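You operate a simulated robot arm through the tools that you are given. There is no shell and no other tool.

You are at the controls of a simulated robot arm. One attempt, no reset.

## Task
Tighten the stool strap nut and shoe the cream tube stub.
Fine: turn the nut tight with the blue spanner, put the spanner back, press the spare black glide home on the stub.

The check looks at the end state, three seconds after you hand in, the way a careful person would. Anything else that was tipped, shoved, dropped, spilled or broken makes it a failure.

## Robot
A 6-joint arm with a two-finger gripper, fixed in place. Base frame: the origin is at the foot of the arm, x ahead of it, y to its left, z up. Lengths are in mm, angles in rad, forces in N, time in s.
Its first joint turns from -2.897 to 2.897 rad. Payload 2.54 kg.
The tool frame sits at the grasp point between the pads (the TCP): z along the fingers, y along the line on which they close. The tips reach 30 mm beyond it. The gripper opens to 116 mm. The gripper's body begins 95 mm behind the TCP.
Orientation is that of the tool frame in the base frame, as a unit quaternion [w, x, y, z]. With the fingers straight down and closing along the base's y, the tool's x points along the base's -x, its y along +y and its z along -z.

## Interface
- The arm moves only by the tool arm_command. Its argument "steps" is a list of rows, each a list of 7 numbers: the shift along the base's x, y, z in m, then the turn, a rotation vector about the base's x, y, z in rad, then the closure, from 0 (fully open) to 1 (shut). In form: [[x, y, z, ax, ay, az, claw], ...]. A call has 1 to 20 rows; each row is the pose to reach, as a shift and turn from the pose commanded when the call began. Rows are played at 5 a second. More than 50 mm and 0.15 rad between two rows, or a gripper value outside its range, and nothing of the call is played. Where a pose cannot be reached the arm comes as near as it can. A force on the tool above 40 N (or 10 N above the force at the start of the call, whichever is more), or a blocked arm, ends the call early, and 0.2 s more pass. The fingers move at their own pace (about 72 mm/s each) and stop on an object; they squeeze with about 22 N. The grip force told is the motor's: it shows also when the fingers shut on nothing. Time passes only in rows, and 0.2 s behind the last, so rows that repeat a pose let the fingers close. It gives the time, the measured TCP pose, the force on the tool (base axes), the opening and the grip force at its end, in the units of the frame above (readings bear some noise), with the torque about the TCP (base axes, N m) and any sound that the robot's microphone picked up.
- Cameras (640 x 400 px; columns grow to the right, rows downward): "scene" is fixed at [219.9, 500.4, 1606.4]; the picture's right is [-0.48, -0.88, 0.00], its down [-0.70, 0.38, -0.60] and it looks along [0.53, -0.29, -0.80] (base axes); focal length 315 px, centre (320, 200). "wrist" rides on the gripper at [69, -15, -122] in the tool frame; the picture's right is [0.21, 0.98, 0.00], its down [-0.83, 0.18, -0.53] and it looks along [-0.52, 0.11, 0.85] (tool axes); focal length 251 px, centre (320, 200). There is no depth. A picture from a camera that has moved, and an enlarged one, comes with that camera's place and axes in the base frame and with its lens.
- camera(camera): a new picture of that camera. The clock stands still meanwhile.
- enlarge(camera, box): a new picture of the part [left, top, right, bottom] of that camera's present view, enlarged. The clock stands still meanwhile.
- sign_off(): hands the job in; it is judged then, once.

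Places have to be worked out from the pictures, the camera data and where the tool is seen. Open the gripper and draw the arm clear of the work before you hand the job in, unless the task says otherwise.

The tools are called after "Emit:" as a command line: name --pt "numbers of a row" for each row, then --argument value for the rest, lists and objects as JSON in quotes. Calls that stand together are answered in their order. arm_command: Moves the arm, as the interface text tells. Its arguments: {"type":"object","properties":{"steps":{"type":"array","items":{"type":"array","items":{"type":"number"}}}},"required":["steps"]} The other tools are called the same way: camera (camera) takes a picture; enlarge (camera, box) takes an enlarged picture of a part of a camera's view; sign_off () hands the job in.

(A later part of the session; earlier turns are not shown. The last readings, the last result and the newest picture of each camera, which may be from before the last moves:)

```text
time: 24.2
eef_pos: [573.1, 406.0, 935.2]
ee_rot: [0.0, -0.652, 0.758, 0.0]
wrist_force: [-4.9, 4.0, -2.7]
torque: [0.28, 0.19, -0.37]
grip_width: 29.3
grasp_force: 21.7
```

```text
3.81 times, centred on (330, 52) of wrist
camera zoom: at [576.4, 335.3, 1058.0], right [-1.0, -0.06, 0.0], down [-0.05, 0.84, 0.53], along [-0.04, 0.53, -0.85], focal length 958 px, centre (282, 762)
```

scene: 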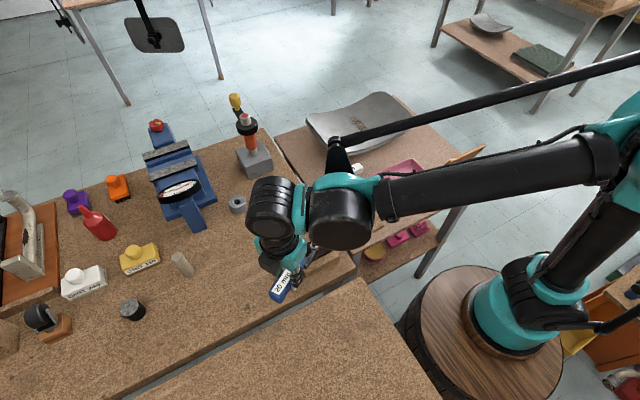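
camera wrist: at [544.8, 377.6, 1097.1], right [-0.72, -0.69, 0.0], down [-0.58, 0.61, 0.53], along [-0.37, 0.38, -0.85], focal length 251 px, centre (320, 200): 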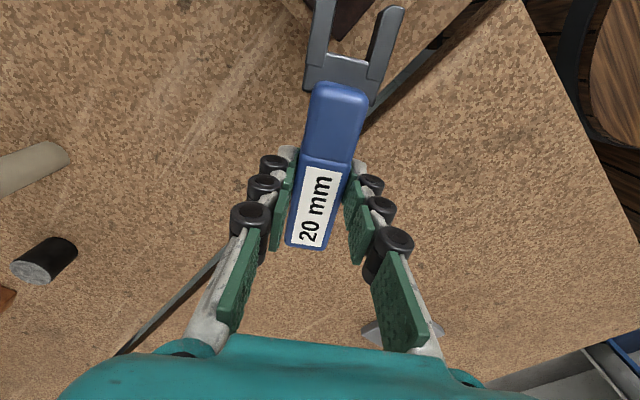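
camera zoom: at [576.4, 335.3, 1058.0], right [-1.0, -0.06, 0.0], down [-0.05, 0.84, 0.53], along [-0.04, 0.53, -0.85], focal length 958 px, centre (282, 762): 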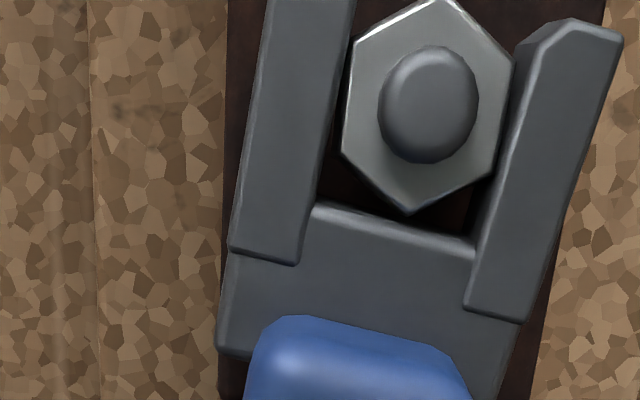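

The torque about the nut is still tiny (≈0.06 Nm); the side force shows my turning centre is ~1 mm too far in +x, so I use (558.8, 328.8) now and continue another 20°.

Emit:
arm_command --pt "-0.0011 0.0001 0 0 0 0 1" --pt "0.0056 -0.0012 0 0 0 -0.0873 1" --pt "0.0123 -0.0031 0 0 0 -0.1745 1" --pt "0.0187 -0.0056 0 0 0 -0.2618 1" --pt "0.0249 -0.0087 0 0 0 -0.3491 1" --pt "0.0249 -0.0087 0 0 0 -0.3491 1"

Emit:
enlarge --camera "wrist" --box '[260, 0, 400, 105]'

```text
time: 25.6
eef_pos: [596.5, 397.0, 934.7]
ee_rot: [-0.001, -0.51, 0.86, 0.001]
wrist_force: [-4.1, -1.0, 0.2]
torque: [-0.06, 0.18, -0.21]
grip_width: 29.2
grasp_force: 22.0
```

```text
3.81 times, centred on (330, 52) of wrist
camera zoom: at [577.0, 329.3, 1057.5], right [-0.96, 0.28, 0.0], down [0.24, 0.81, 0.53], along [0.15, 0.51, -0.85], focal length 958 px, centre (282, 762)
```

zoom: 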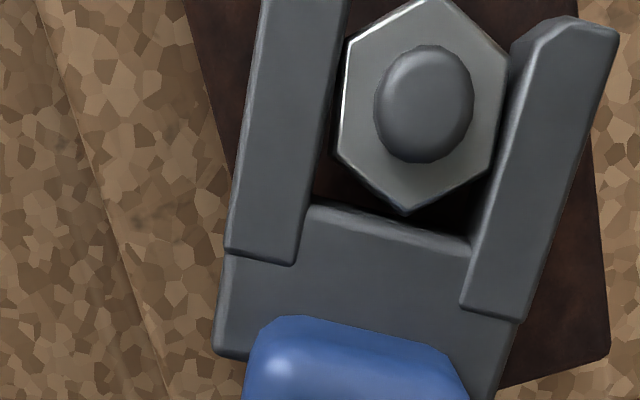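

Still running freely (couple ≈0.04 Nm). I keep turning another 20°.

Emit:
arm_command --pt "0.0054 -0.0038 0 0 0 -0.0873 1" --pt "0.0109 -0.0079 0 0 0 -0.1745 1" --pt "0.0161 -0.0124 0 0 0 -0.2618 1" --pt "0.0209 -0.0174 0 0 0 -0.3491 1" --pt "0.0209 -0.0174 0 0 0 -0.3491 1"

Emit:
enlarge --camera "wrist" --box '[260, 0, 400, 105]'

```text
time: 26.8
eef_pos: [618.2, 380.2, 935.3]
ee_rot: [-0.001, -0.353, 0.936, 0.001]
wrist_force: [0.8, 4.8, -6.8]
torque: [0.43, -0.31, -0.29]
grip_width: 29.3
grasp_force: 22.2
```

```text
3.81 times, centred on (330, 52) of wrist
camera zoom: at [576.1, 323.1, 1058.2], right [-0.81, 0.59, 0.0], down [0.5, 0.68, 0.53], along [0.32, 0.43, -0.85], focal length 958 px, centre (282, 762)
```

zoom: 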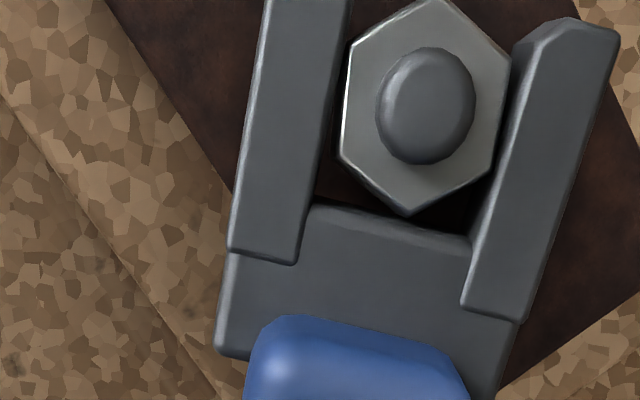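

Still free; a small downward drag suggests the nut is descending on its thread. I lower 1 mm and continue another 20°.

Emit:
arm_command --pt "0.0 0.0 -0.001 0 0 0 1" --pt "0.0043 -0.0051 -0.001 0 0 -0.0873 1" --pt "0.0082 -0.0109 -0.001 0 0 -0.1745 1" --pt "0.0114 -0.0169 -0.001 0 0 -0.2618 1" --pt "0.0142 -0.0232 -0.001 0 0 -0.3491 1" --pt "0.0142 -0.0232 -0.001 0 0 -0.3491 1"

Emit:
enlarge --camera "wrist" --box '[260, 0, 400, 105]'

Emit:
camera --camera "scene"

```text
time: 28.0
eef_pos: [627.1, 365.0, 933.0]
ee_rot: [-0.001, -0.195, 0.981, 0.005]
wrist_force: [-9.7, 22.3, -2.2]
torque: [0.59, 0.12, 0.38]
grip_width: 31.2
grasp_force: 22.0
stopped in row 6: the force on the tool passed its limit at 43 N (the readings are from after the stop); the commanded pose is now the measured one
```

```text
3.81 times, centred on (330, 52) of wrist
camera zoom: at [570.0, 321.7, 1056.4], right [-0.57, 0.82, 0.01], down [0.7, 0.48, 0.54], along [0.43, 0.31, -0.84], focal length 958 px, centre (282, 762)
```

zoom: 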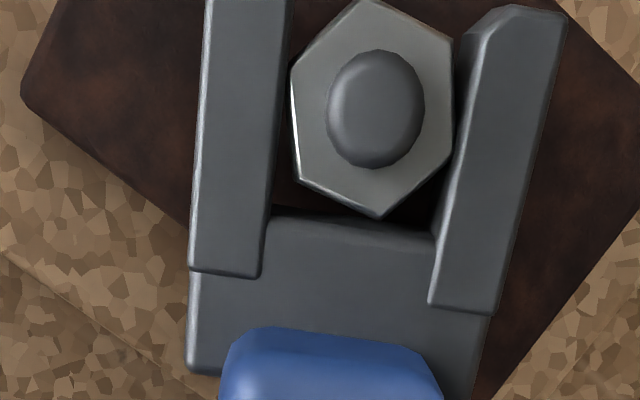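

```text
taken
```

scene: 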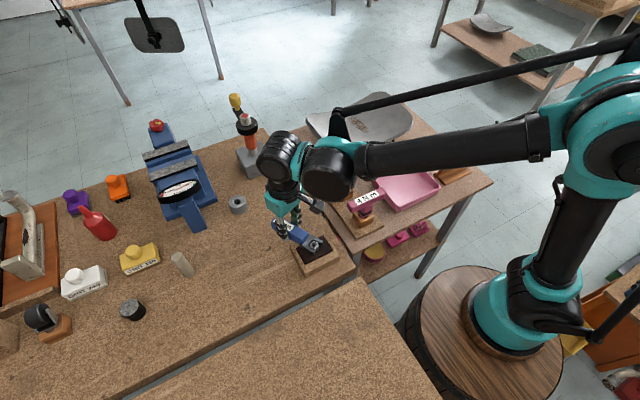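

The nut has come up hard: 43 N at the handle (≈3 Nm) after ≈81° of nut rotation, and the spanner pivoted slightly in the grip. I give one more gentle tangential pull to confirm the nut no longer moves.

Emit:
arm_command --pt "0.0009 -0.0018 0 0 0 0 1" --pt "0.0018 -0.0036 0 0 0 0 1" --pt "0.0018 -0.0036 0 0 0 0 1"

Emit:
enlarge --camera "wrist" --box '[260, 0, 400, 105]'

```text
time: 28.7
eef_pos: [629.6, 361.2, 934.1]
ee_rot: [-0.001, -0.196, 0.981, 0.007]
wrist_force: [-10.7, 24.0, -4.1]
torque: [0.61, 0.02, 0.38]
grip_width: 30.4
grasp_force: 22.6
stopped in row 3: the force on the tool passed its limit at 40 N (the readings are from after the stop); the commanded pose is now the measured one
```

```text
3.81 times, centred on (330, 52) of wrist
camera zoom: at [571.6, 319.2, 1056.4], right [-0.57, 0.82, 0.01], down [0.7, 0.48, 0.54], along [0.43, 0.32, -0.84], focal length 958 px, centre (282, 762)
```

zoom: 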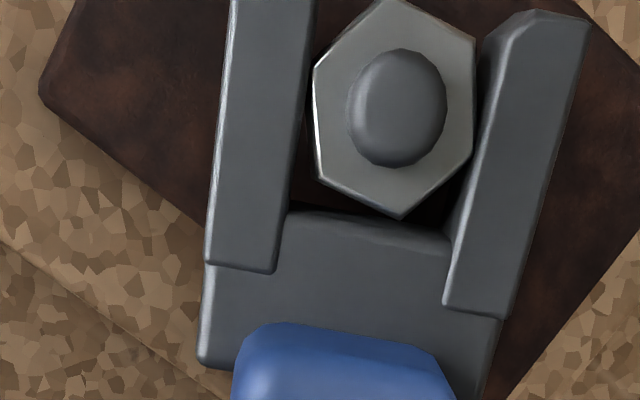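

The nut didn't move (angle unchanged within 0.3°) under 40 N – it is tight. I back the spanner off about 14° within its free play so it unloads without loosening the nut.

Emit:
arm_command --pt "-0.0022 0.0042 0 0 0 0.0611 1" --pt "-0.0044 0.0084 0 0 0 0.1222 1" --pt "-0.0071 0.0124 0 0 0 0.1833 1" --pt "-0.0099 0.0162 0 0 0 0.2443 1" --pt "-0.0099 0.0162 0 0 0 0.2443 1"

Emit:
enlarge --camera "wrist" --box '[260, 0, 400, 105]'

```text
time: 29.9
eef_pos: [621.5, 376.3, 933.0]
ee_rot: [-0.001, -0.312, 0.95, 0.004]
wrist_force: [11.1, 1.4, -4.3]
torque: [0.13, -0.5, 0.48]
grip_width: 29.3
grasp_force: 22.7
```

```text
3.81 times, centred on (330, 52) of wrist
camera zoom: at [575.2, 320.9, 1056.7], right [-0.75, 0.66, 0.01], down [0.56, 0.63, 0.54], along [0.35, 0.41, -0.84], focal length 958 px, centre (282, 762)
```

zoom: 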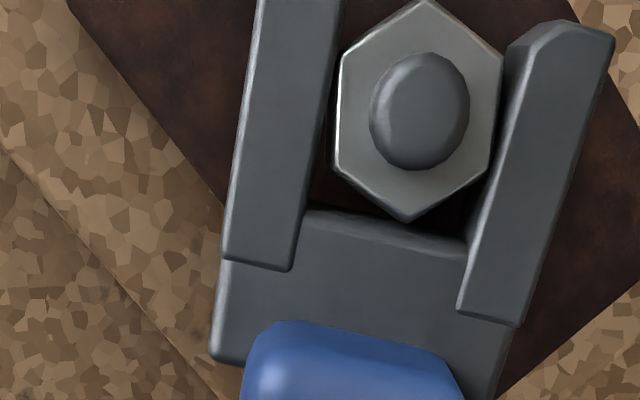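

There's an axial contact now (nut corner against the gap end, ≈10 N) and the nut may have been dragged back a little. I ease the spanner radially outward 1.5 mm and look closely at the nut's angle.

Emit:
arm_command --pt "0.0006 0.0004 0 0 0 0 1" --pt "0.0013 0.0008 0 0 0 0 1" --pt "0.0013 0.0008 0 0 0 0 1"

Emit:
enlarge --camera "wrist" --box '[290, 0, 390, 70]'

Emit:
enlarge --camera "scene" --box '[280, 210, 360, 270]'

```text
time: 30.7
eef_pos: [621.9, 376.2, 933.6]
ee_rot: [-0.003, -0.313, 0.95, 0.005]
wrist_force: [-3.5, -5.0, -7.3]
torque: [0.1, -0.3, 0.21]
grip_width: 29.4
grasp_force: 22.0
```

```text
5.71 times, centred on (340, 35) of wrist
camera zoom: at [575.4, 321.2, 1056.9], right [-0.75, 0.66, 0.01], down [0.56, 0.63, 0.53], along [0.35, 0.41, -0.84], focal length 1437 px, centre (206, 1143)
```

zoom: 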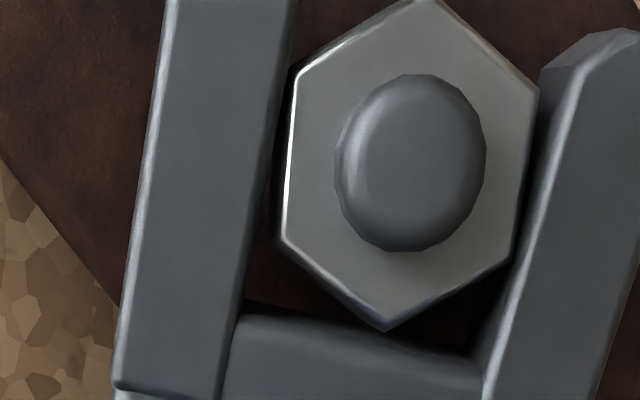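

```text
6.67 times, centred on (320, 240) of scene
camera zoom: at [219.9, 500.4, 1606.4], right [-0.48, -0.88, 0.0], down [-0.7, 0.38, -0.6], along [0.53, -0.29, -0.8], focal length 2102 px, centre (320, -67)
```

zoom: 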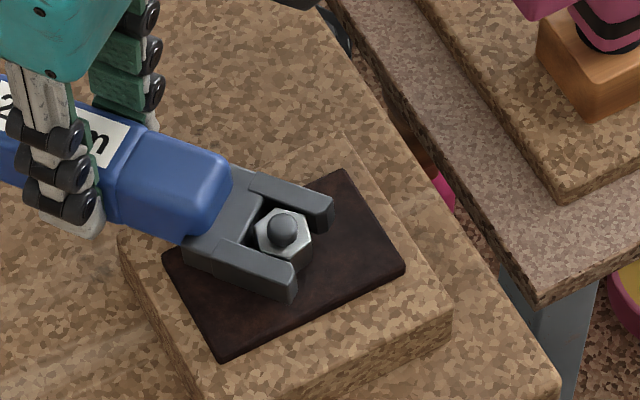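

The nut reads about 45° versus 40° when tight, so contact while backing off seems to have moved it slightly. I recentre the jaw and re-tighten in small steps, this time stopping before the force limit so I can retrace exactly.

Emit:
arm_command --pt "0.0009 0.0006 -0.0008 0 0 0 1" --pt "0.004 -0.004 -0.0008 0 0 -0.0698 1" --pt "0.0067 -0.0087 -0.0008 0 0 -0.1396 1" --pt "0.008 -0.0112 -0.0008 0 0 -0.1745 1" --pt "0.0092 -0.0137 -0.0008 0 0 -0.2094 1" --pt "0.0092 -0.0137 -0.0008 0 0 -0.2094 1"

Emit:
enlarge --camera "wrist" --box '[290, 0, 390, 70]'

```text
time: 32.1
eef_pos: [630.9, 364.8, 933.0]
ee_rot: [-0.001, -0.211, 0.977, 0.005]
wrist_force: [-21.0, 19.3, 1.2]
torque: [0.43, 0.68, 0.49]
grip_width: 30.0
grasp_force: 21.6
```

```text
5.71 times, centred on (340, 35) of wrist
camera zoom: at [574.1, 319.3, 1056.2], right [-0.6, 0.8, 0.01], down [0.68, 0.5, 0.54], along [0.42, 0.33, -0.84], focal length 1437 px, centre (206, 1143)
```

zoom: 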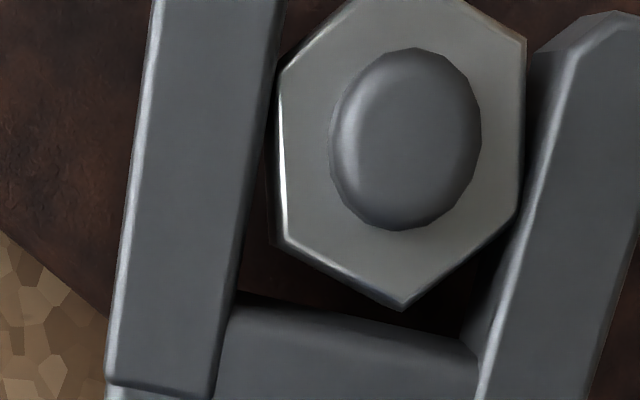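

Torque is back to ≈2.6 Nm with the nut at ≈40° again. I add a final firm push and then retrace back ~10° in the same call so the spanner floats free.

Emit:
arm_command --pt "0.0011 -0.0025 0 0 0 -0.0349 1" --pt "0.0011 -0.0025 0 0 0 -0.0349 1" --pt "0 0 0 0 0 0 1" --pt "-0.0025 0.005 0 0 0 0.0698 1" --pt "-0.0038 0.0074 0 0 0 0.1047 1" --pt "-0.0052 0.0097 0 0 0 0.1396 1" --pt "-0.0067 0.012 0 0 0 0.1745 1" --pt "-0.0067 0.012 0 0 0 0.1745 1"

Emit:
enlarge --camera "wrist" --box '[290, 0, 390, 70]'

```text
time: 33.9
eef_pos: [625.5, 374.4, 933.3]
ee_rot: [-0.002, -0.295, 0.955, 0.004]
wrist_force: [1.7, -1.4, -2.2]
torque: [-0.01, -0.14, 0.42]
grip_width: 29.5
grasp_force: 22.0
```

```text
5.71 times, centred on (340, 35) of wrist
camera zoom: at [577.1, 321.1, 1056.1], right [-0.73, 0.68, 0.01], down [0.58, 0.61, 0.54], along [0.36, 0.4, -0.84], focal length 1437 px, centre (206, 1143)
```

zoom: 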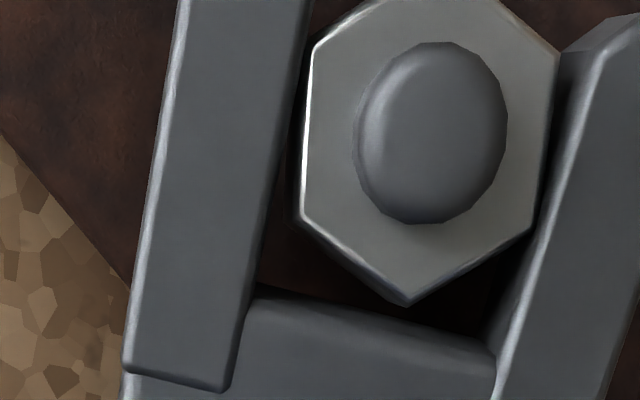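

Unloaded, the nut settles at ≈44.5° both times (elastic stop), so it hasn't loosened. I rotate the spanner another 9° back to the middle of its free play and check the nut stays put.

Emit:
arm_command --pt "-0.0037 0.0052 0 0 0 0.0785 1" --pt "-0.0077 0.01 0 0 0 0.1571 1" --pt "-0.0077 0.01 0 0 0 0.1571 1"

Emit:
enlarge --camera "wrist" --box '[290, 0, 390, 70]'

```text
time: 34.7
eef_pos: [616.5, 384.5, 933.8]
ee_rot: [-0.001, -0.371, 0.929, 0.005]
wrist_force: [1.3, -1.6, -0.7]
torque: [-0.03, -0.03, 0.15]
grip_width: 29.4
grasp_force: 21.9
```

```text
5.71 times, centred on (340, 35) of wrist
camera zoom: at [577.6, 324.5, 1056.3], right [-0.83, 0.56, 0.01], down [0.48, 0.7, 0.54], along [0.29, 0.45, -0.84], focal length 1437 px, centre (206, 1143)
```

zoom: 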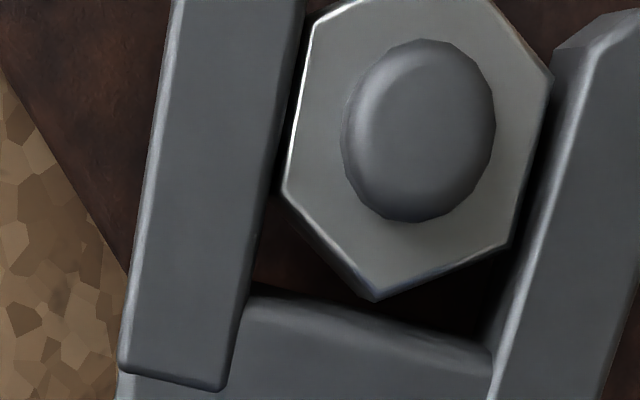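

Nut unchanged at ≈44.7°, spanner free (forces ≈2 N). I lift the spanner straight off the nut.

Emit:
arm_command --pt "0 0 0.004 0 0 0 1" --pt "0 0 0.012 0 0 0 1" --pt "0 0 0.022 0 0 0 1" --pt "0 0 0.042 0 0 0 1" --pt "0 0 0.062 0 0 0 1" --pt "0 0 0.062 0 0 0 1"

Emit:
camera --camera "wrist"

Emit:
enlarge --camera "wrist" --box '[260, 0, 400, 105]'

```text
time: 36.1
eef_pos: [616.7, 382.9, 995.1]
ee_rot: [-0.002, -0.369, 0.929, 0.005]
wrist_force: [-0.8, -0.2, -1.2]
torque: [0.0, 0.01, 0.03]
grip_width: 29.4
grasp_force: 21.5
```

```text
taken
camera wrist: at [577.0, 324.0, 1118.2], right [-0.83, 0.56, 0.01], down [0.48, 0.7, 0.54], along [0.29, 0.45, -0.84], focal length 251 px, centre (320, 200)
```

wrist: 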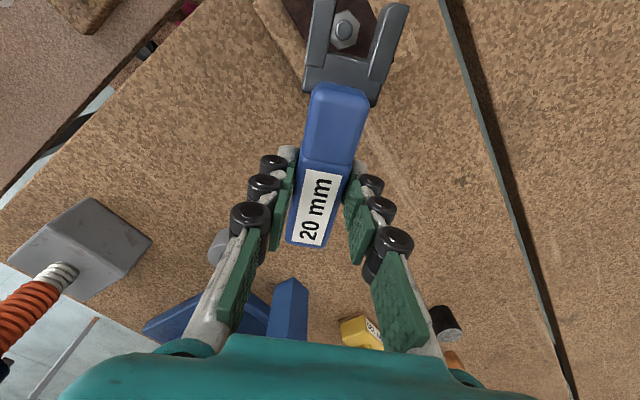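

```text
3.81 times, centred on (330, 52) of wrist
camera zoom: at [577.0, 324.0, 1118.2], right [-0.83, 0.56, 0.01], down [0.48, 0.7, 0.54], along [0.29, 0.45, -0.84], focal length 958 px, centre (282, 762)
```

zoom: 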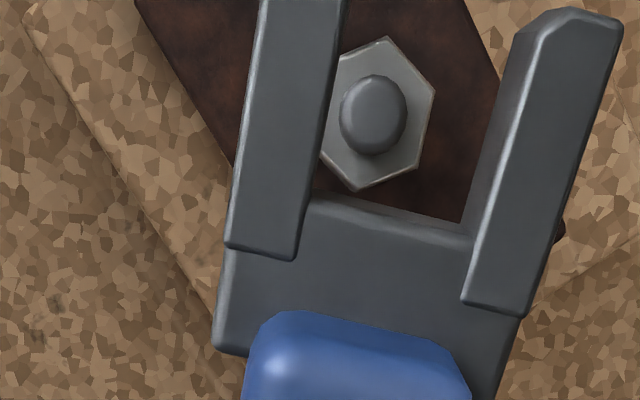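

The spanner is off and still held squarely; the nut looks undisturbed. I carry it back above its original spot, first translating (and taking out a 0.5° tilt), then turning.

Emit:
arm_command --pt "0.0205 0.0253 0 -0.0078 -0.0074 0 1" --pt "0.041 0.0505 0 -0.0078 -0.0074 0 1" --pt "0.0615 0.0758 -0.01 -0.0078 -0.0074 0 1" --pt "0.082 0.101 -0.02 -0.0078 -0.0074 0 1" --pt "0.082 0.101 -0.02 -0.0078 -0.0074 0 1"

Emit:
arm_command --pt "0 0 0 0 0 0.1356 1" --pt "0 0 0 0 0 0.2711 1" --pt "0 0 0 0 0 0.4067 1" --pt "0 0 0 0 0 0.5422 1" --pt "0 0 0 0 0 0.6778 1" --pt "0 0 0 0 0 0.8133 1" --pt "0 0 0 0 0 0.8133 1"

Emit:
camera --camera "wrist"

Emit:
enlarge --camera "wrist" --box '[240, 0, 400, 120]'

```text
time: 37.3
eef_pos: [699.7, 487.8, 974.7]
ee_rot: [0.0, -0.37, 0.929, 0.001]
wrist_force: [1.0, 0.4, -1.4]
torque: [-0.01, -0.03, -0.01]
grip_width: 29.6
grasp_force: 21.6
```

```text
time: 38.9
eef_pos: [699.7, 484.6, 974.1]
ee_rot: [0.0, 0.708, -0.707, 0.0]
wrist_force: [0.1, -0.2, -1.9]
torque: [-0.03, -0.02, 0.0]
grip_width: 29.4
grasp_force: 22.1
```

```text
taken
camera wrist: at [713.8, 415.9, 1097.9], right [-0.98, -0.22, 0.0], down [-0.18, 0.83, 0.53], along [-0.11, 0.52, -0.85], focal length 251 px, centre (320, 200)
```

wrist: 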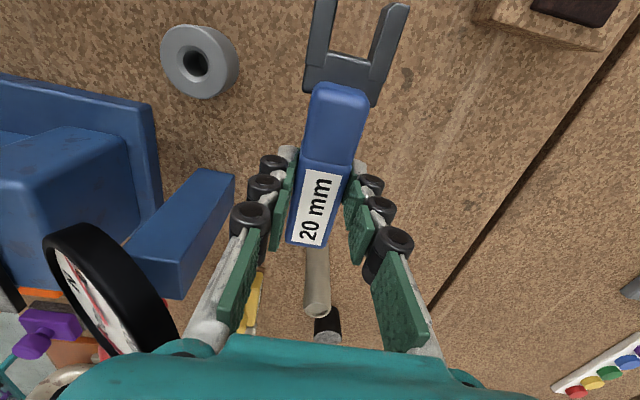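

```text
3.33 times, centred on (320, 60) of wrist
camera zoom: at [713.8, 415.9, 1097.9], right [-0.98, -0.22, 0.0], down [-0.18, 0.83, 0.53], along [-0.11, 0.52, -0.85], focal length 838 px, centre (320, 667)
```

zoom: 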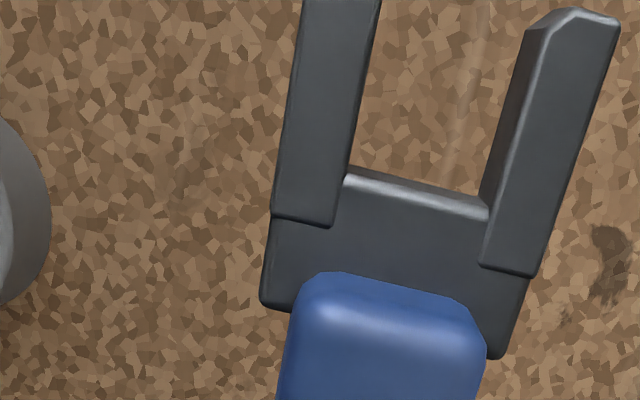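

I'm ~1.5 mm too far in +x compared with the original view, and the jaw has pitched up ≈2.5° in the grip. I correct both (tilt +0.045 rad about x) and lower to about 8 mm above the resting height.

Emit:
arm_command --pt "-0.0015 0 -0.01 0.0225 0 0 1" --pt "-0.0015 0 -0.02 0.045 0 0 1" --pt "-0.0015 0 -0.04 0.045 0 0 1" --pt "-0.0015 0 -0.06 0.045 0 0 1" --pt "-0.0015 0 -0.068 0.045 0 0 1" --pt "-0.0015 0 -0.068 0.045 0 0 1"

Emit:
enlarge --camera "wrist" --box '[240, 0, 400, 120]'

Emit:
enlarge --camera "scene" --box '[200, 190, 300, 260]'

```text
time: 40.3
eef_pos: [698.7, 485.4, 907.1]
ee_rot: [0.017, -0.707, 0.707, 0.016]
wrist_force: [-0.8, -0.1, -2.5]
torque: [0.03, -0.01, 0.01]
grip_width: 29.3
grasp_force: 21.9
```

```text
3.33 times, centred on (320, 60) of wrist
camera zoom: at [712.0, 410.8, 1027.1], right [-0.98, -0.21, -0.01], down [-0.18, 0.8, 0.57], along [-0.11, 0.56, -0.82], focal length 838 px, centre (320, 667)
```

zoom: 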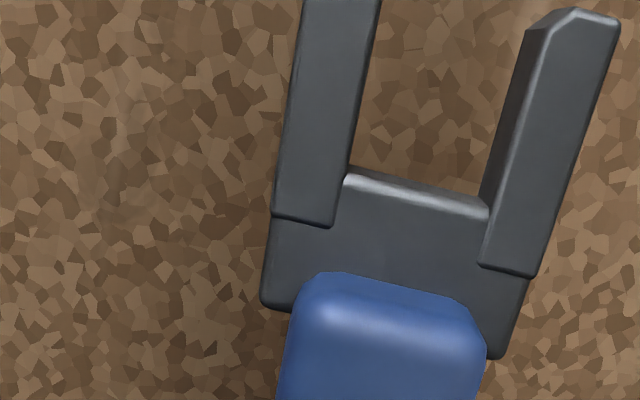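

```text
5.71 times, centred on (250, 225) of scene
camera zoom: at [219.9, 500.4, 1606.4], right [-0.48, -0.88, 0.0], down [-0.7, 0.38, -0.6], along [0.53, -0.29, -0.8], focal length 1802 px, centre (720, 57)
```

zoom: 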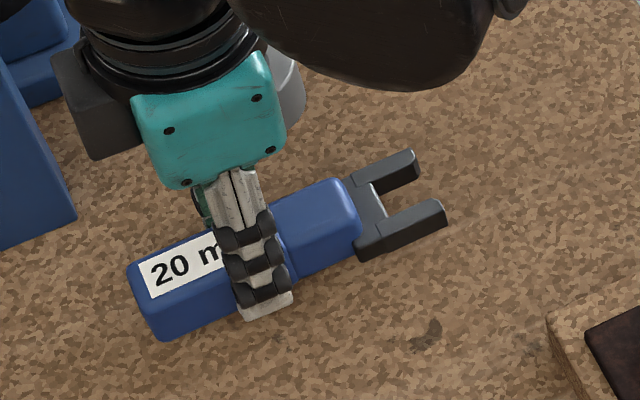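

The scene view suggests the jaw end may still be slightly high. I enlarge both ends of the spanner to judge its pitch before setting it down.

Emit:
enlarge --camera "scene" --box '[215, 205, 285, 255]'

Emit:
camera --camera "wrist"

```text
8.00 times, centred on (250, 230) of scene
camera zoom: at [219.9, 500.4, 1606.4], right [-0.48, -0.88, 0.0], down [-0.7, 0.38, -0.6], along [0.53, -0.29, -0.8], focal length 2523 px, centre (880, -40)
```

zoom: 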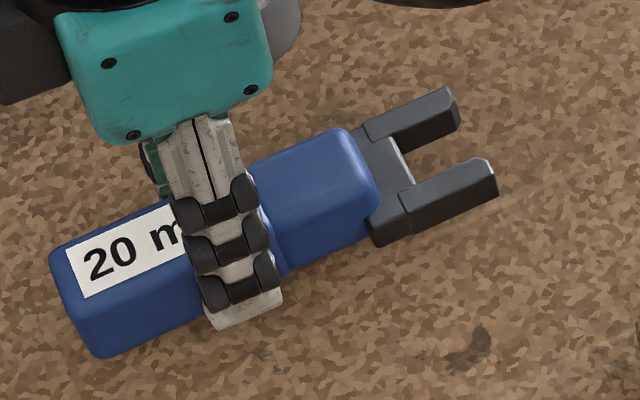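

```text
taken
camera wrist: at [712.0, 410.8, 1027.1], right [-0.98, -0.21, -0.01], down [-0.18, 0.8, 0.57], along [-0.11, 0.56, -0.82], focal length 251 px, centre (320, 200)
```

wrist: 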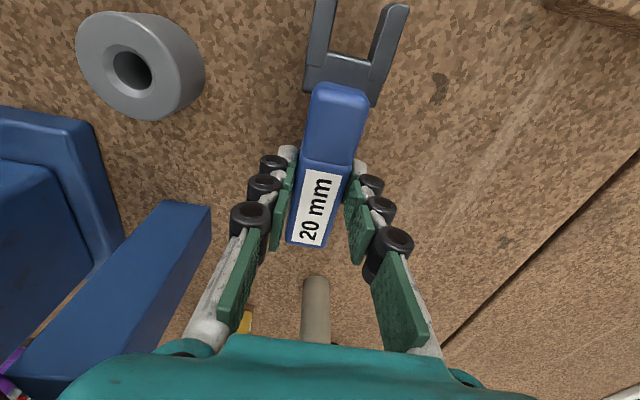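

Comparing with the view before grasping, the jaw end is still ≈3 mm high and the rear ≈4 mm low, so I add another +0.05 rad pitch, shift by (−1, −1.5) mm, and lower 4 mm.

Emit:
arm_command --pt "-0.001 -0.0015 0 0.025 0 0 1" --pt "-0.001 -0.0015 0 0.05 0 0 1" --pt "-0.001 -0.0015 -0.002 0.05 0 0 1" --pt "-0.001 -0.0015 -0.004 0.05 0 0 1" --pt "-0.001 -0.0015 -0.004 0.05 0 0 1"

Emit:
enlarge --camera "scene" --box '[200, 190, 300, 260]'

```text
time: 41.5
eef_pos: [697.1, 483.8, 902.9]
ee_rot: [-0.033, 0.707, -0.706, -0.033]
wrist_force: [0.4, 0.5, -2.2]
torque: [-0.01, 0.02, 0.0]
grip_width: 29.3
grasp_force: 21.7
```

```text
5.71 times, centred on (250, 225) of scene
camera zoom: at [219.9, 500.4, 1606.4], right [-0.48, -0.88, 0.0], down [-0.7, 0.38, -0.6], along [0.53, -0.29, -0.8], focal length 1802 px, centre (720, 57)
```

zoom: 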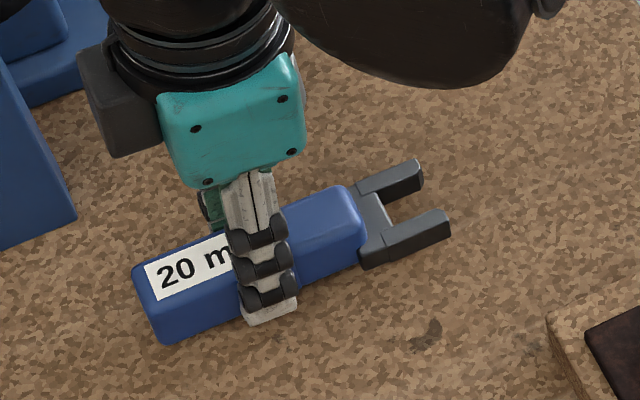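

The spanner now matches its original attitude, about 3–4 mm above the bench. I lower gently in 1 mm steps to touch down.

Emit:
arm_command --pt "0 0 -0.001 0 0 0 1" --pt "0 0 -0.002 0 0 0 1" --pt "0 0 -0.003 0 0 0 1" --pt "0 0 -0.003 0 0 0 1"

Emit:
enlarge --camera "scene" --box '[200, 190, 300, 260]'

```text
time: 42.5
eef_pos: [696.8, 483.0, 899.6]
ee_rot: [0.034, -0.706, 0.707, 0.033]
wrist_force: [-0.7, 0.7, -2.6]
torque: [0.04, 0.0, 0.03]
grip_width: 29.5
grasp_force: 22.0
```

```text
5.71 times, centred on (250, 225) of scene
camera zoom: at [219.9, 500.4, 1606.4], right [-0.48, -0.88, 0.0], down [-0.7, 0.38, -0.6], along [0.53, -0.29, -0.8], focal length 1802 px, centre (720, 57)
```

zoom: 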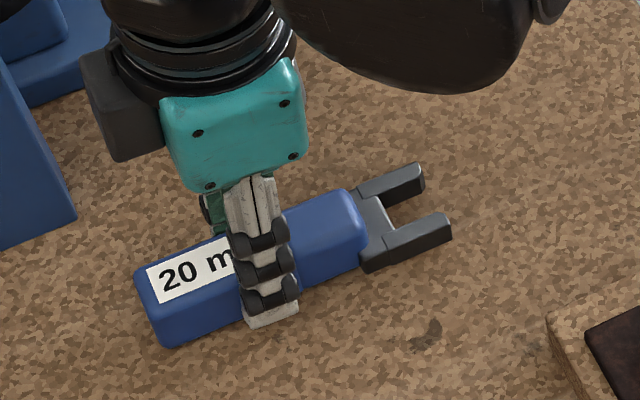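

No contact yet; I continue down in 0.7 mm steps.

Emit:
arm_command --pt "0 0 -0.0007 0 0 0 1" --pt "0 0 -0.0014 0 0 0 1" --pt "0 0 -0.0021 0 0 0 1" --pt "0 0 -0.0021 0 0 0 1"

```text
time: 43.5
eef_pos: [697.1, 483.3, 899.1]
ee_rot: [0.034, -0.706, 0.706, 0.033]
wrist_force: [-0.2, 0.0, -1.4]
torque: [0.0, 0.02, 0.0]
grip_width: 29.6
grasp_force: 22.1
```

Fz is easing (−1.4 N vs −2.5 N), so touchdown is near. A few more 0.7 mm steps.

Emit:
arm_command --pt "0 0 -0.0007 0 0 0 1" --pt "0 0 -0.0014 0 0 0 1" --pt "0 0 -0.0014 0 0 0 1"

```text
time: 44.3
eef_pos: [696.9, 484.9, 896.7]
ee_rot: [-0.034, 0.707, -0.706, -0.033]
wrist_force: [3.4, 2.0, 10.5]
torque: [-0.47, 0.01, 0.13]
grip_width: 29.4
grasp_force: 22.3
```

Touchdown (≈12 N). I relieve half a millimetre, open the fingers, and check that the spanner lies flat.

Emit:
arm_command --pt "0 0 0.0007 0 0 0 1" --pt "0 0 0.0007 0 0 0 0.72" --pt "0 0 0.0007 0 0 0 0.6" --pt "0 0 0.0007 0 0 0 0.45" --pt "0 0 0.0007 0 0 0 0.45" --pt "0 0 0.0007 0 0 0 0.45"

Emit:
enlarge --camera "scene" --box '[200, 190, 300, 260]'

Emit:
camera --camera "wrist"

```text
time: 45.7
eef_pos: [697.2, 484.3, 897.1]
ee_rot: [0.033, -0.706, 0.707, 0.033]
wrist_force: [-0.1, 0.7, 0.6]
torque: [-0.01, 0.0, 0.0]
grip_width: 63.8
grasp_force: 0.1
```

```text
5.71 times, centred on (250, 225) of scene
camera zoom: at [219.9, 500.4, 1606.4], right [-0.48, -0.88, 0.0], down [-0.7, 0.38, -0.6], along [0.53, -0.29, -0.8], focal length 1802 px, centre (720, 57)
```

zoom: 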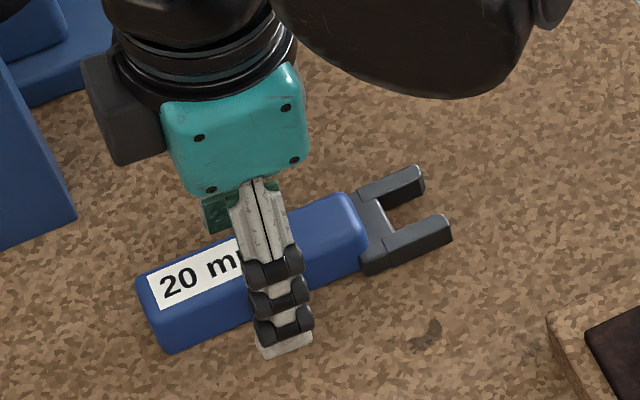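

```text
taken
camera wrist: at [710.9, 403.0, 1013.3], right [-0.98, -0.21, -0.02], down [-0.18, 0.77, 0.61], along [-0.11, 0.6, -0.79], focal length 251 px, centre (320, 200)
```

wrist: 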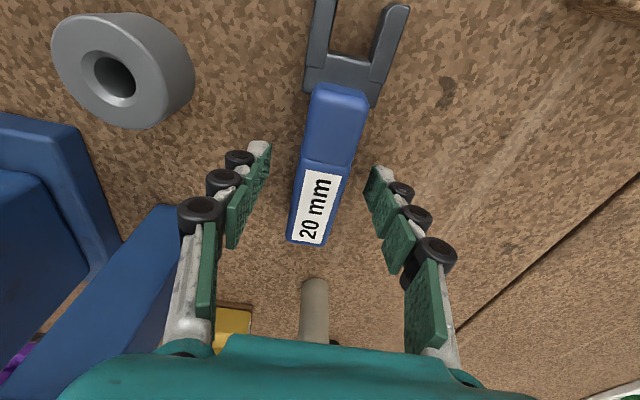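

The spanner is flat on the bench essentially where it was. I raise the hand straight up, level it, and then move to view the stub and glide.

Emit:
arm_command --pt "0 0 0.02 0 0 0 0.45" --pt "0 0 0.045 0 0 0 0.45" --pt "0 0 0.075 -0.045 0 0 0.45" --pt "0 0 0.105 -0.095 0 0 0.45" --pt "0 0 0.125 -0.095 0 0 0.45"

Emit:
arm_command --pt "-0.0095 0.034 0 0 0 0 0.45" --pt "-0.019 0.068 0 0 0 0 0.45" --pt "-0.0285 0.102 0 0 0 0 0.45" --pt "-0.038 0.136 0 0 0 0 0.45" --pt "-0.0475 0.17 0 0 0 0 0.4" --pt "-0.057 0.206 0 0 0 0 0.3" --pt "-0.057 0.206 0 0 0 0 0.3"

Emit:
camera --camera "wrist"

Emit:
camera --camera "scene"

```text
time: 46.9
eef_pos: [697.6, 483.7, 1021.4]
ee_rot: [-0.001, -0.707, 0.708, 0.0]
wrist_force: [1.0, 0.3, -0.4]
torque: [0.0, -0.02, 0.0]
grip_width: 63.8
grasp_force: 0.1
```

```text
time: 48.5
eef_pos: [637.3, 690.6, 1022.7]
ee_rot: [0.0, -0.707, 0.707, 0.0]
wrist_force: [-0.4, 0.2, -0.2]
torque: [0.0, -0.01, -0.01]
grip_width: 81.1
grasp_force: 0.0
```

```text
taken
camera wrist: at [653.8, 620.4, 1146.0], right [-0.98, -0.21, 0.0], down [-0.18, 0.83, 0.53], along [-0.11, 0.52, -0.85], focal length 251 px, centre (320, 200)
```

wrist: 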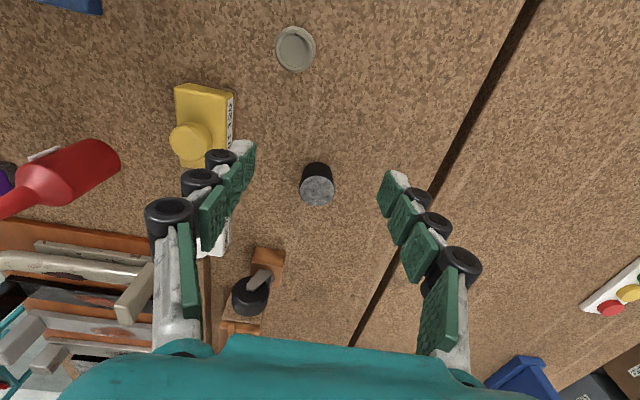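

```text
taken
```

scene: 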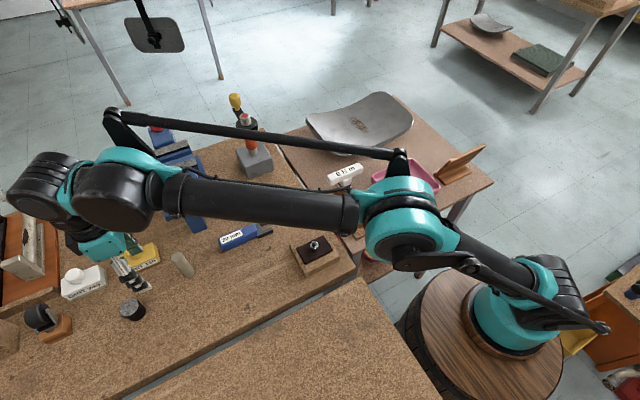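

I enlarge both the stub and the glide from this view.

Emit:
enlarge --camera "wrist" --box '[270, 130, 370, 230]'

Emit:
enlarge --camera "wrist" --box '[250, 0, 350, 100]'

Emit:
enlarge --camera "scene" --box '[200, 210, 340, 290]'

```text
4.00 times, centred on (320, 180) of wrist
camera zoom: at [653.8, 620.4, 1146.0], right [-0.98, -0.21, 0.0], down [-0.18, 0.83, 0.53], along [-0.11, 0.52, -0.85], focal length 1006 px, centre (320, 280)
```

zoom: 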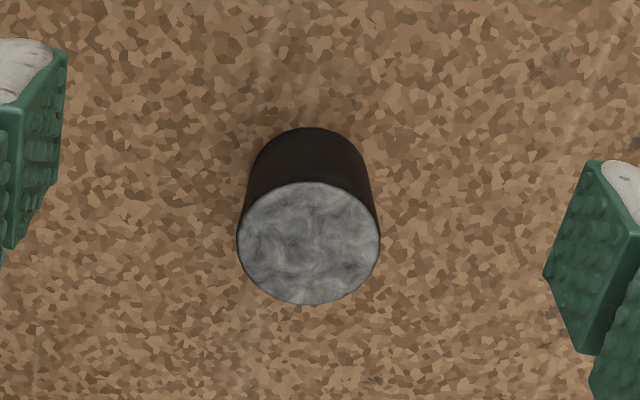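

```text
4.00 times, centred on (300, 50) of wrist
camera zoom: at [653.8, 620.4, 1146.0], right [-0.98, -0.21, 0.0], down [-0.18, 0.83, 0.53], along [-0.11, 0.52, -0.85], focal length 1006 px, centre (400, 800)
```

zoom: 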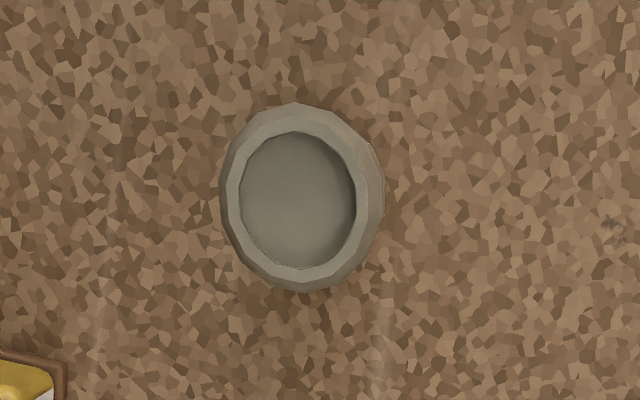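

```text
4.57 times, centred on (270, 250) of scene
camera zoom: at [219.9, 500.4, 1606.4], right [-0.48, -0.88, 0.0], down [-0.7, 0.38, -0.6], along [0.53, -0.29, -0.8], focal length 1442 px, centre (549, -29)
```

zoom: 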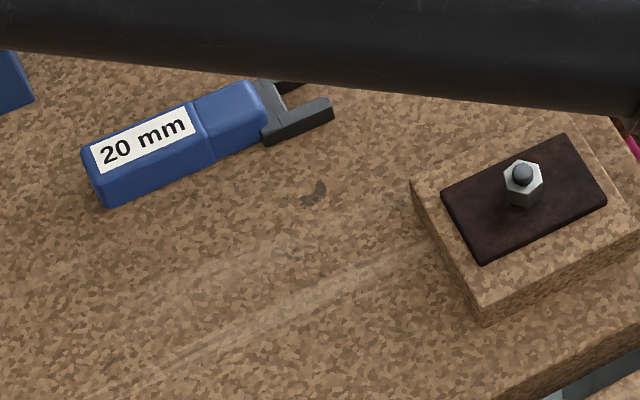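

The glide (Ø≈40) is at about (627, 762); the stub top (Ø≈24) at about (670, 629, 949). I move above the glide to check reach and alignment.

Emit:
arm_command --pt "-0.004 0.024 -0.01 0 0 0 0.3" --pt "-0.008 0.048 -0.025 0 0 0 0.3" --pt "-0.011 0.072 -0.045 0 0 0 0.3" --pt "-0.011 0.072 -0.06 0 0 0 0.3" --pt "-0.011 0.072 -0.06 0 0 0 0.3"

Emit:
camera --camera "wrist"

Emit:
enlarge --camera "wrist" --box '[230, 100, 410, 260]'

```text
time: 49.7
eef_pos: [623.0, 755.0, 959.4]
ee_rot: [0.001, -0.707, 0.707, -0.001]
wrist_force: [0.2, -0.8, 0.7]
torque: [0.08, 0.0, -0.03]
grip_width: 81.3
grasp_force: 0.1
out of reach, approached as far as the arm can: row 3, 4, 5
```

```text
taken
camera wrist: at [638.8, 684.8, 1083.5], right [-0.98, -0.21, 0.0], down [-0.18, 0.83, 0.53], along [-0.11, 0.52, -0.85], focal length 251 px, centre (320, 200)
```

wrist: 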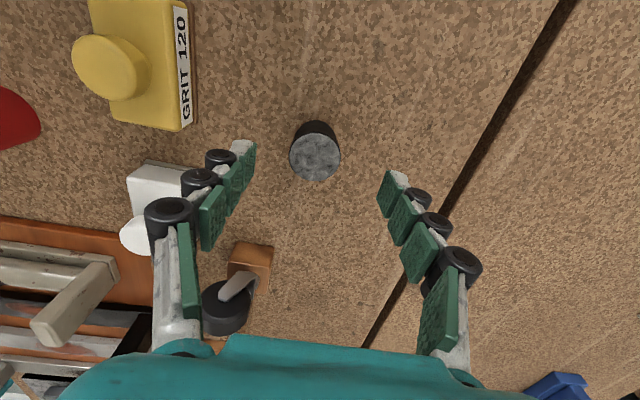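

```text
2.50 times, centred on (320, 180) of wrist
camera zoom: at [638.8, 684.8, 1083.5], right [-0.98, -0.21, 0.0], down [-0.18, 0.83, 0.53], along [-0.11, 0.52, -0.85], focal length 629 px, centre (320, 250)
```

zoom: 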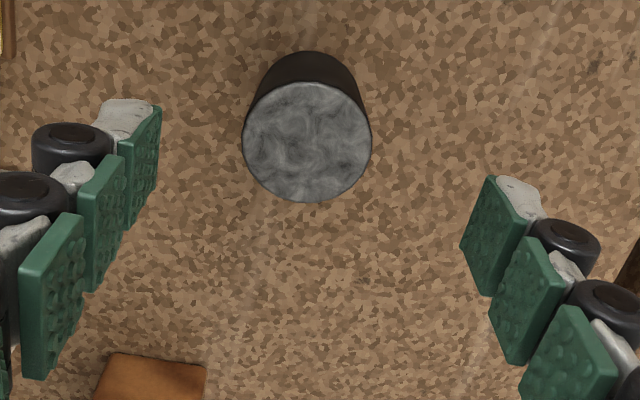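

Vertical reach ends ≈7 mm short of the glide at (626.5, 761). I lean the fingers outward slightly (0.08 rad about x, within the pads' plane) to gain reach.

Emit:
arm_command --pt "0 -0.002 0 0.04 0 0 0.3" --pt "0 -0.002 0 0.08 0 0 0.3" --pt "0 -0.002 -0.01 0.08 0 0 0.3" --pt "0 -0.002 -0.01 0.08 0 0 0.3"

Emit:
enlarge --camera "wrist" --box '[230, 100, 410, 260]'

```text
time: 50.7
eef_pos: [626.0, 753.5, 949.5]
ee_rot: [-0.028, 0.707, -0.706, -0.028]
wrist_force: [-0.4, 0.5, 0.2]
torque: [0.02, -0.03, 0.0]
grip_width: 81.5
grasp_force: 0.0
```

```text
2.50 times, centred on (320, 180) of wrist
camera zoom: at [639.6, 674.0, 1066.6], right [-0.98, -0.21, -0.02], down [-0.18, 0.78, 0.6], along [-0.11, 0.59, -0.8], focal length 629 px, centre (320, 250)
```

zoom: 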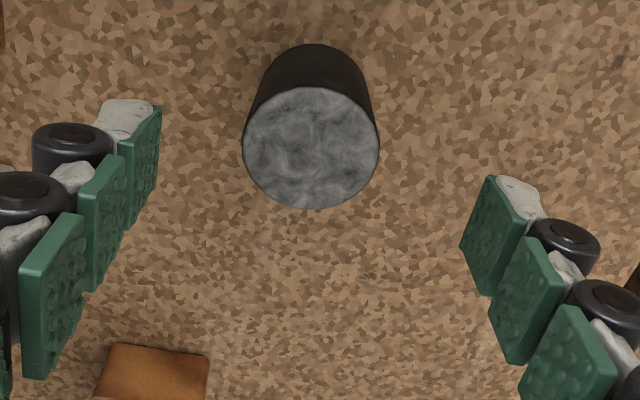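

Reach is fine now. The glide centre measures (626.5, 761); I lower around it in two stages.

Emit:
arm_command --pt "0.0005 0.0065 -0.01 0 0 0 0.3" --pt "0.0005 0.0065 -0.025 0 0 0 0.3" --pt "0.0005 0.0065 -0.04 0 0 0 0.3" --pt "0.0005 0.0065 -0.046 0 0 0 0.3" --pt "0.0005 0.0065 -0.046 0 0 0 0.3"

Emit:
camera --camera "wrist"

Emit:
enlarge --camera "scene" --box '[80, 260, 200, 350]'

```text
time: 51.9
eef_pos: [625.1, 760.5, 903.5]
ee_rot: [0.029, -0.706, 0.707, 0.029]
wrist_force: [-0.3, -0.2, 0.5]
torque: [0.0, 0.01, -0.02]
grip_width: 81.3
grasp_force: 0.0
```

```text
taken
camera wrist: at [640.0, 680.8, 1020.6], right [-0.98, -0.21, -0.02], down [-0.18, 0.78, 0.6], along [-0.11, 0.59, -0.8], focal length 251 px, centre (320, 200)
```

wrist: 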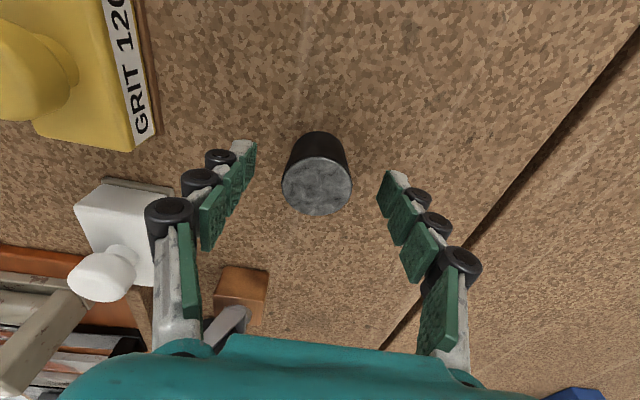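

```text
4.44 times, centred on (140, 305) of scene
camera zoom: at [219.9, 500.4, 1606.4], right [-0.48, -0.88, 0.0], down [-0.7, 0.38, -0.6], along [0.53, -0.29, -0.8], focal length 1402 px, centre (1120, -267)
```

zoom: 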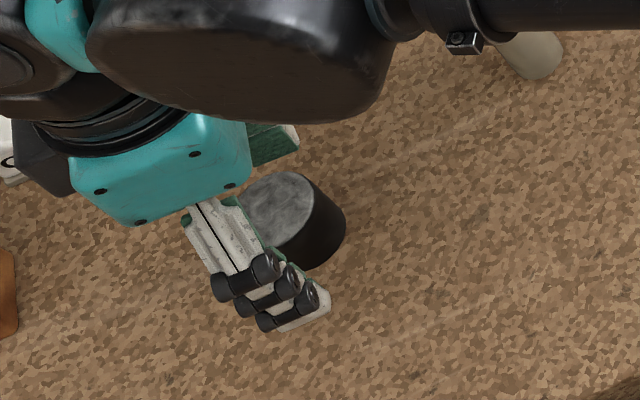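

Well centred. I lower the last 5 mm and close on the glide.

Emit:
arm_command --pt "0.0008 0 -0.003 0 0 0 0.3" --pt "0.0008 0 -0.005 0 0 0 0.3" --pt "0.0008 0 -0.005 0 0 0 0.5" --pt "0.0008 0 -0.005 0 0 0 0.6" --pt "0.0008 0 -0.005 0 0 0 0.7" --pt "0.0008 0 -0.005 0 0 0 1" --pt "0.0008 0 -0.005 0 0 0 1" --pt "0.0008 0 -0.005 0 0 0 1"

Emit:
camera --camera "wrist"

Emit:
enlarge --camera "scene" --box '[80, 260, 200, 350]'

```text
time: 53.7
eef_pos: [627.1, 759.6, 898.7]
ee_rot: [-0.028, 0.707, -0.707, -0.029]
wrist_force: [1.6, -0.9, 0.6]
torque: [-0.02, -0.03, -0.02]
grip_width: 39.5
grasp_force: 22.3
```

```text
taken
camera wrist: at [641.2, 680.4, 1015.9], right [-0.98, -0.21, -0.02], down [-0.18, 0.78, 0.6], along [-0.11, 0.59, -0.8], focal length 251 px, centre (320, 200)
```

wrist: 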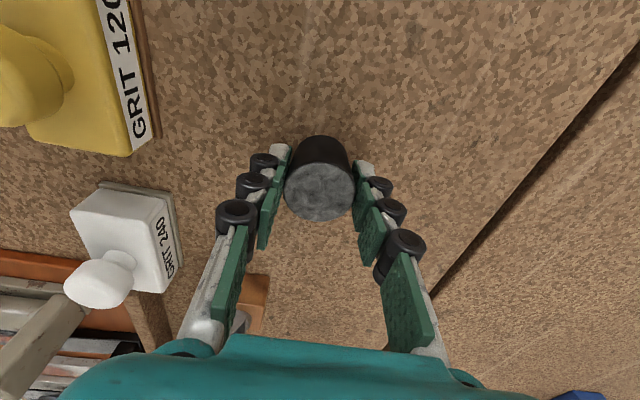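

```text
4.44 times, centred on (140, 305) of scene
camera zoom: at [219.9, 500.4, 1606.4], right [-0.48, -0.88, 0.0], down [-0.7, 0.38, -0.6], along [0.53, -0.29, -0.8], focal length 1402 px, centre (1120, -267)
```

zoom: 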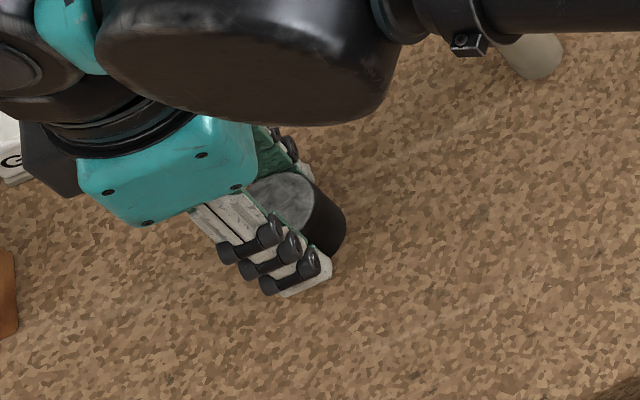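

Gripped at 39.5 mm, centred. I lift it and carry it, keeping the same lean so the glide stays vertical, to hover above the stub.

Emit:
arm_command --pt "0 0 0.01 0 0 0 1" --pt "0 0 0.02 0 0 0 1" --pt "0.006 -0.02 0.04 0 0 0 1" --pt "0.013 -0.04 0.065 0 0 0 1" --pt "0.02 -0.06 0.09 0 0 0 1" --pt "0.026 -0.08 0.1065 0 0 0 1" --pt "0.026 -0.08 0.1065 0 0 0 1"

Emit:
camera --camera "wrist"

Emit:
enlarge --camera "scene" --box '[90, 220, 230, 320]'

```text
time: 55.3
eef_pos: [652.7, 678.8, 1005.2]
ee_rot: [-0.029, 0.707, -0.706, -0.029]
wrist_force: [0.4, -0.8, -0.9]
torque: [0.02, 0.0, 0.01]
grip_width: 39.1
grasp_force: 21.5
```

```text
taken
camera wrist: at [667.6, 600.0, 1122.0], right [-0.98, -0.21, -0.02], down [-0.18, 0.78, 0.6], along [-0.11, 0.59, -0.8], focal length 251 px, centre (320, 200)
```

wrist: 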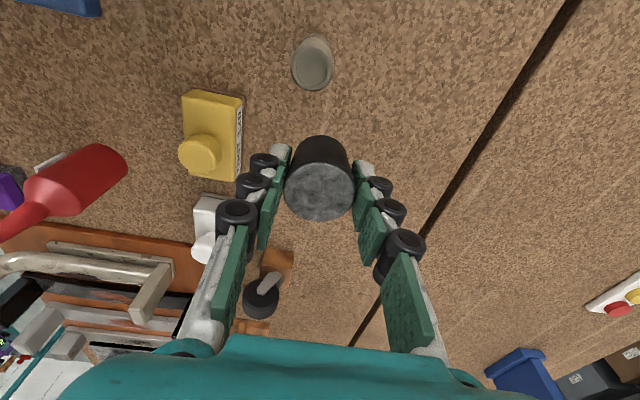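

```text
4.00 times, centred on (160, 270) of scene
camera zoom: at [219.9, 500.4, 1606.4], right [-0.48, -0.88, 0.0], down [-0.7, 0.38, -0.6], along [0.53, -0.29, -0.8], focal length 1261 px, centre (960, -80)
```

zoom: 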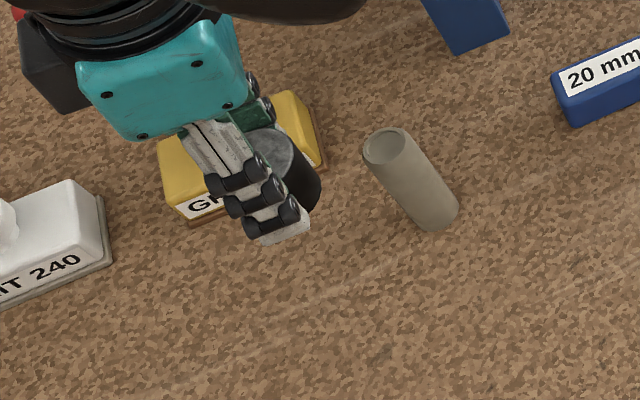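

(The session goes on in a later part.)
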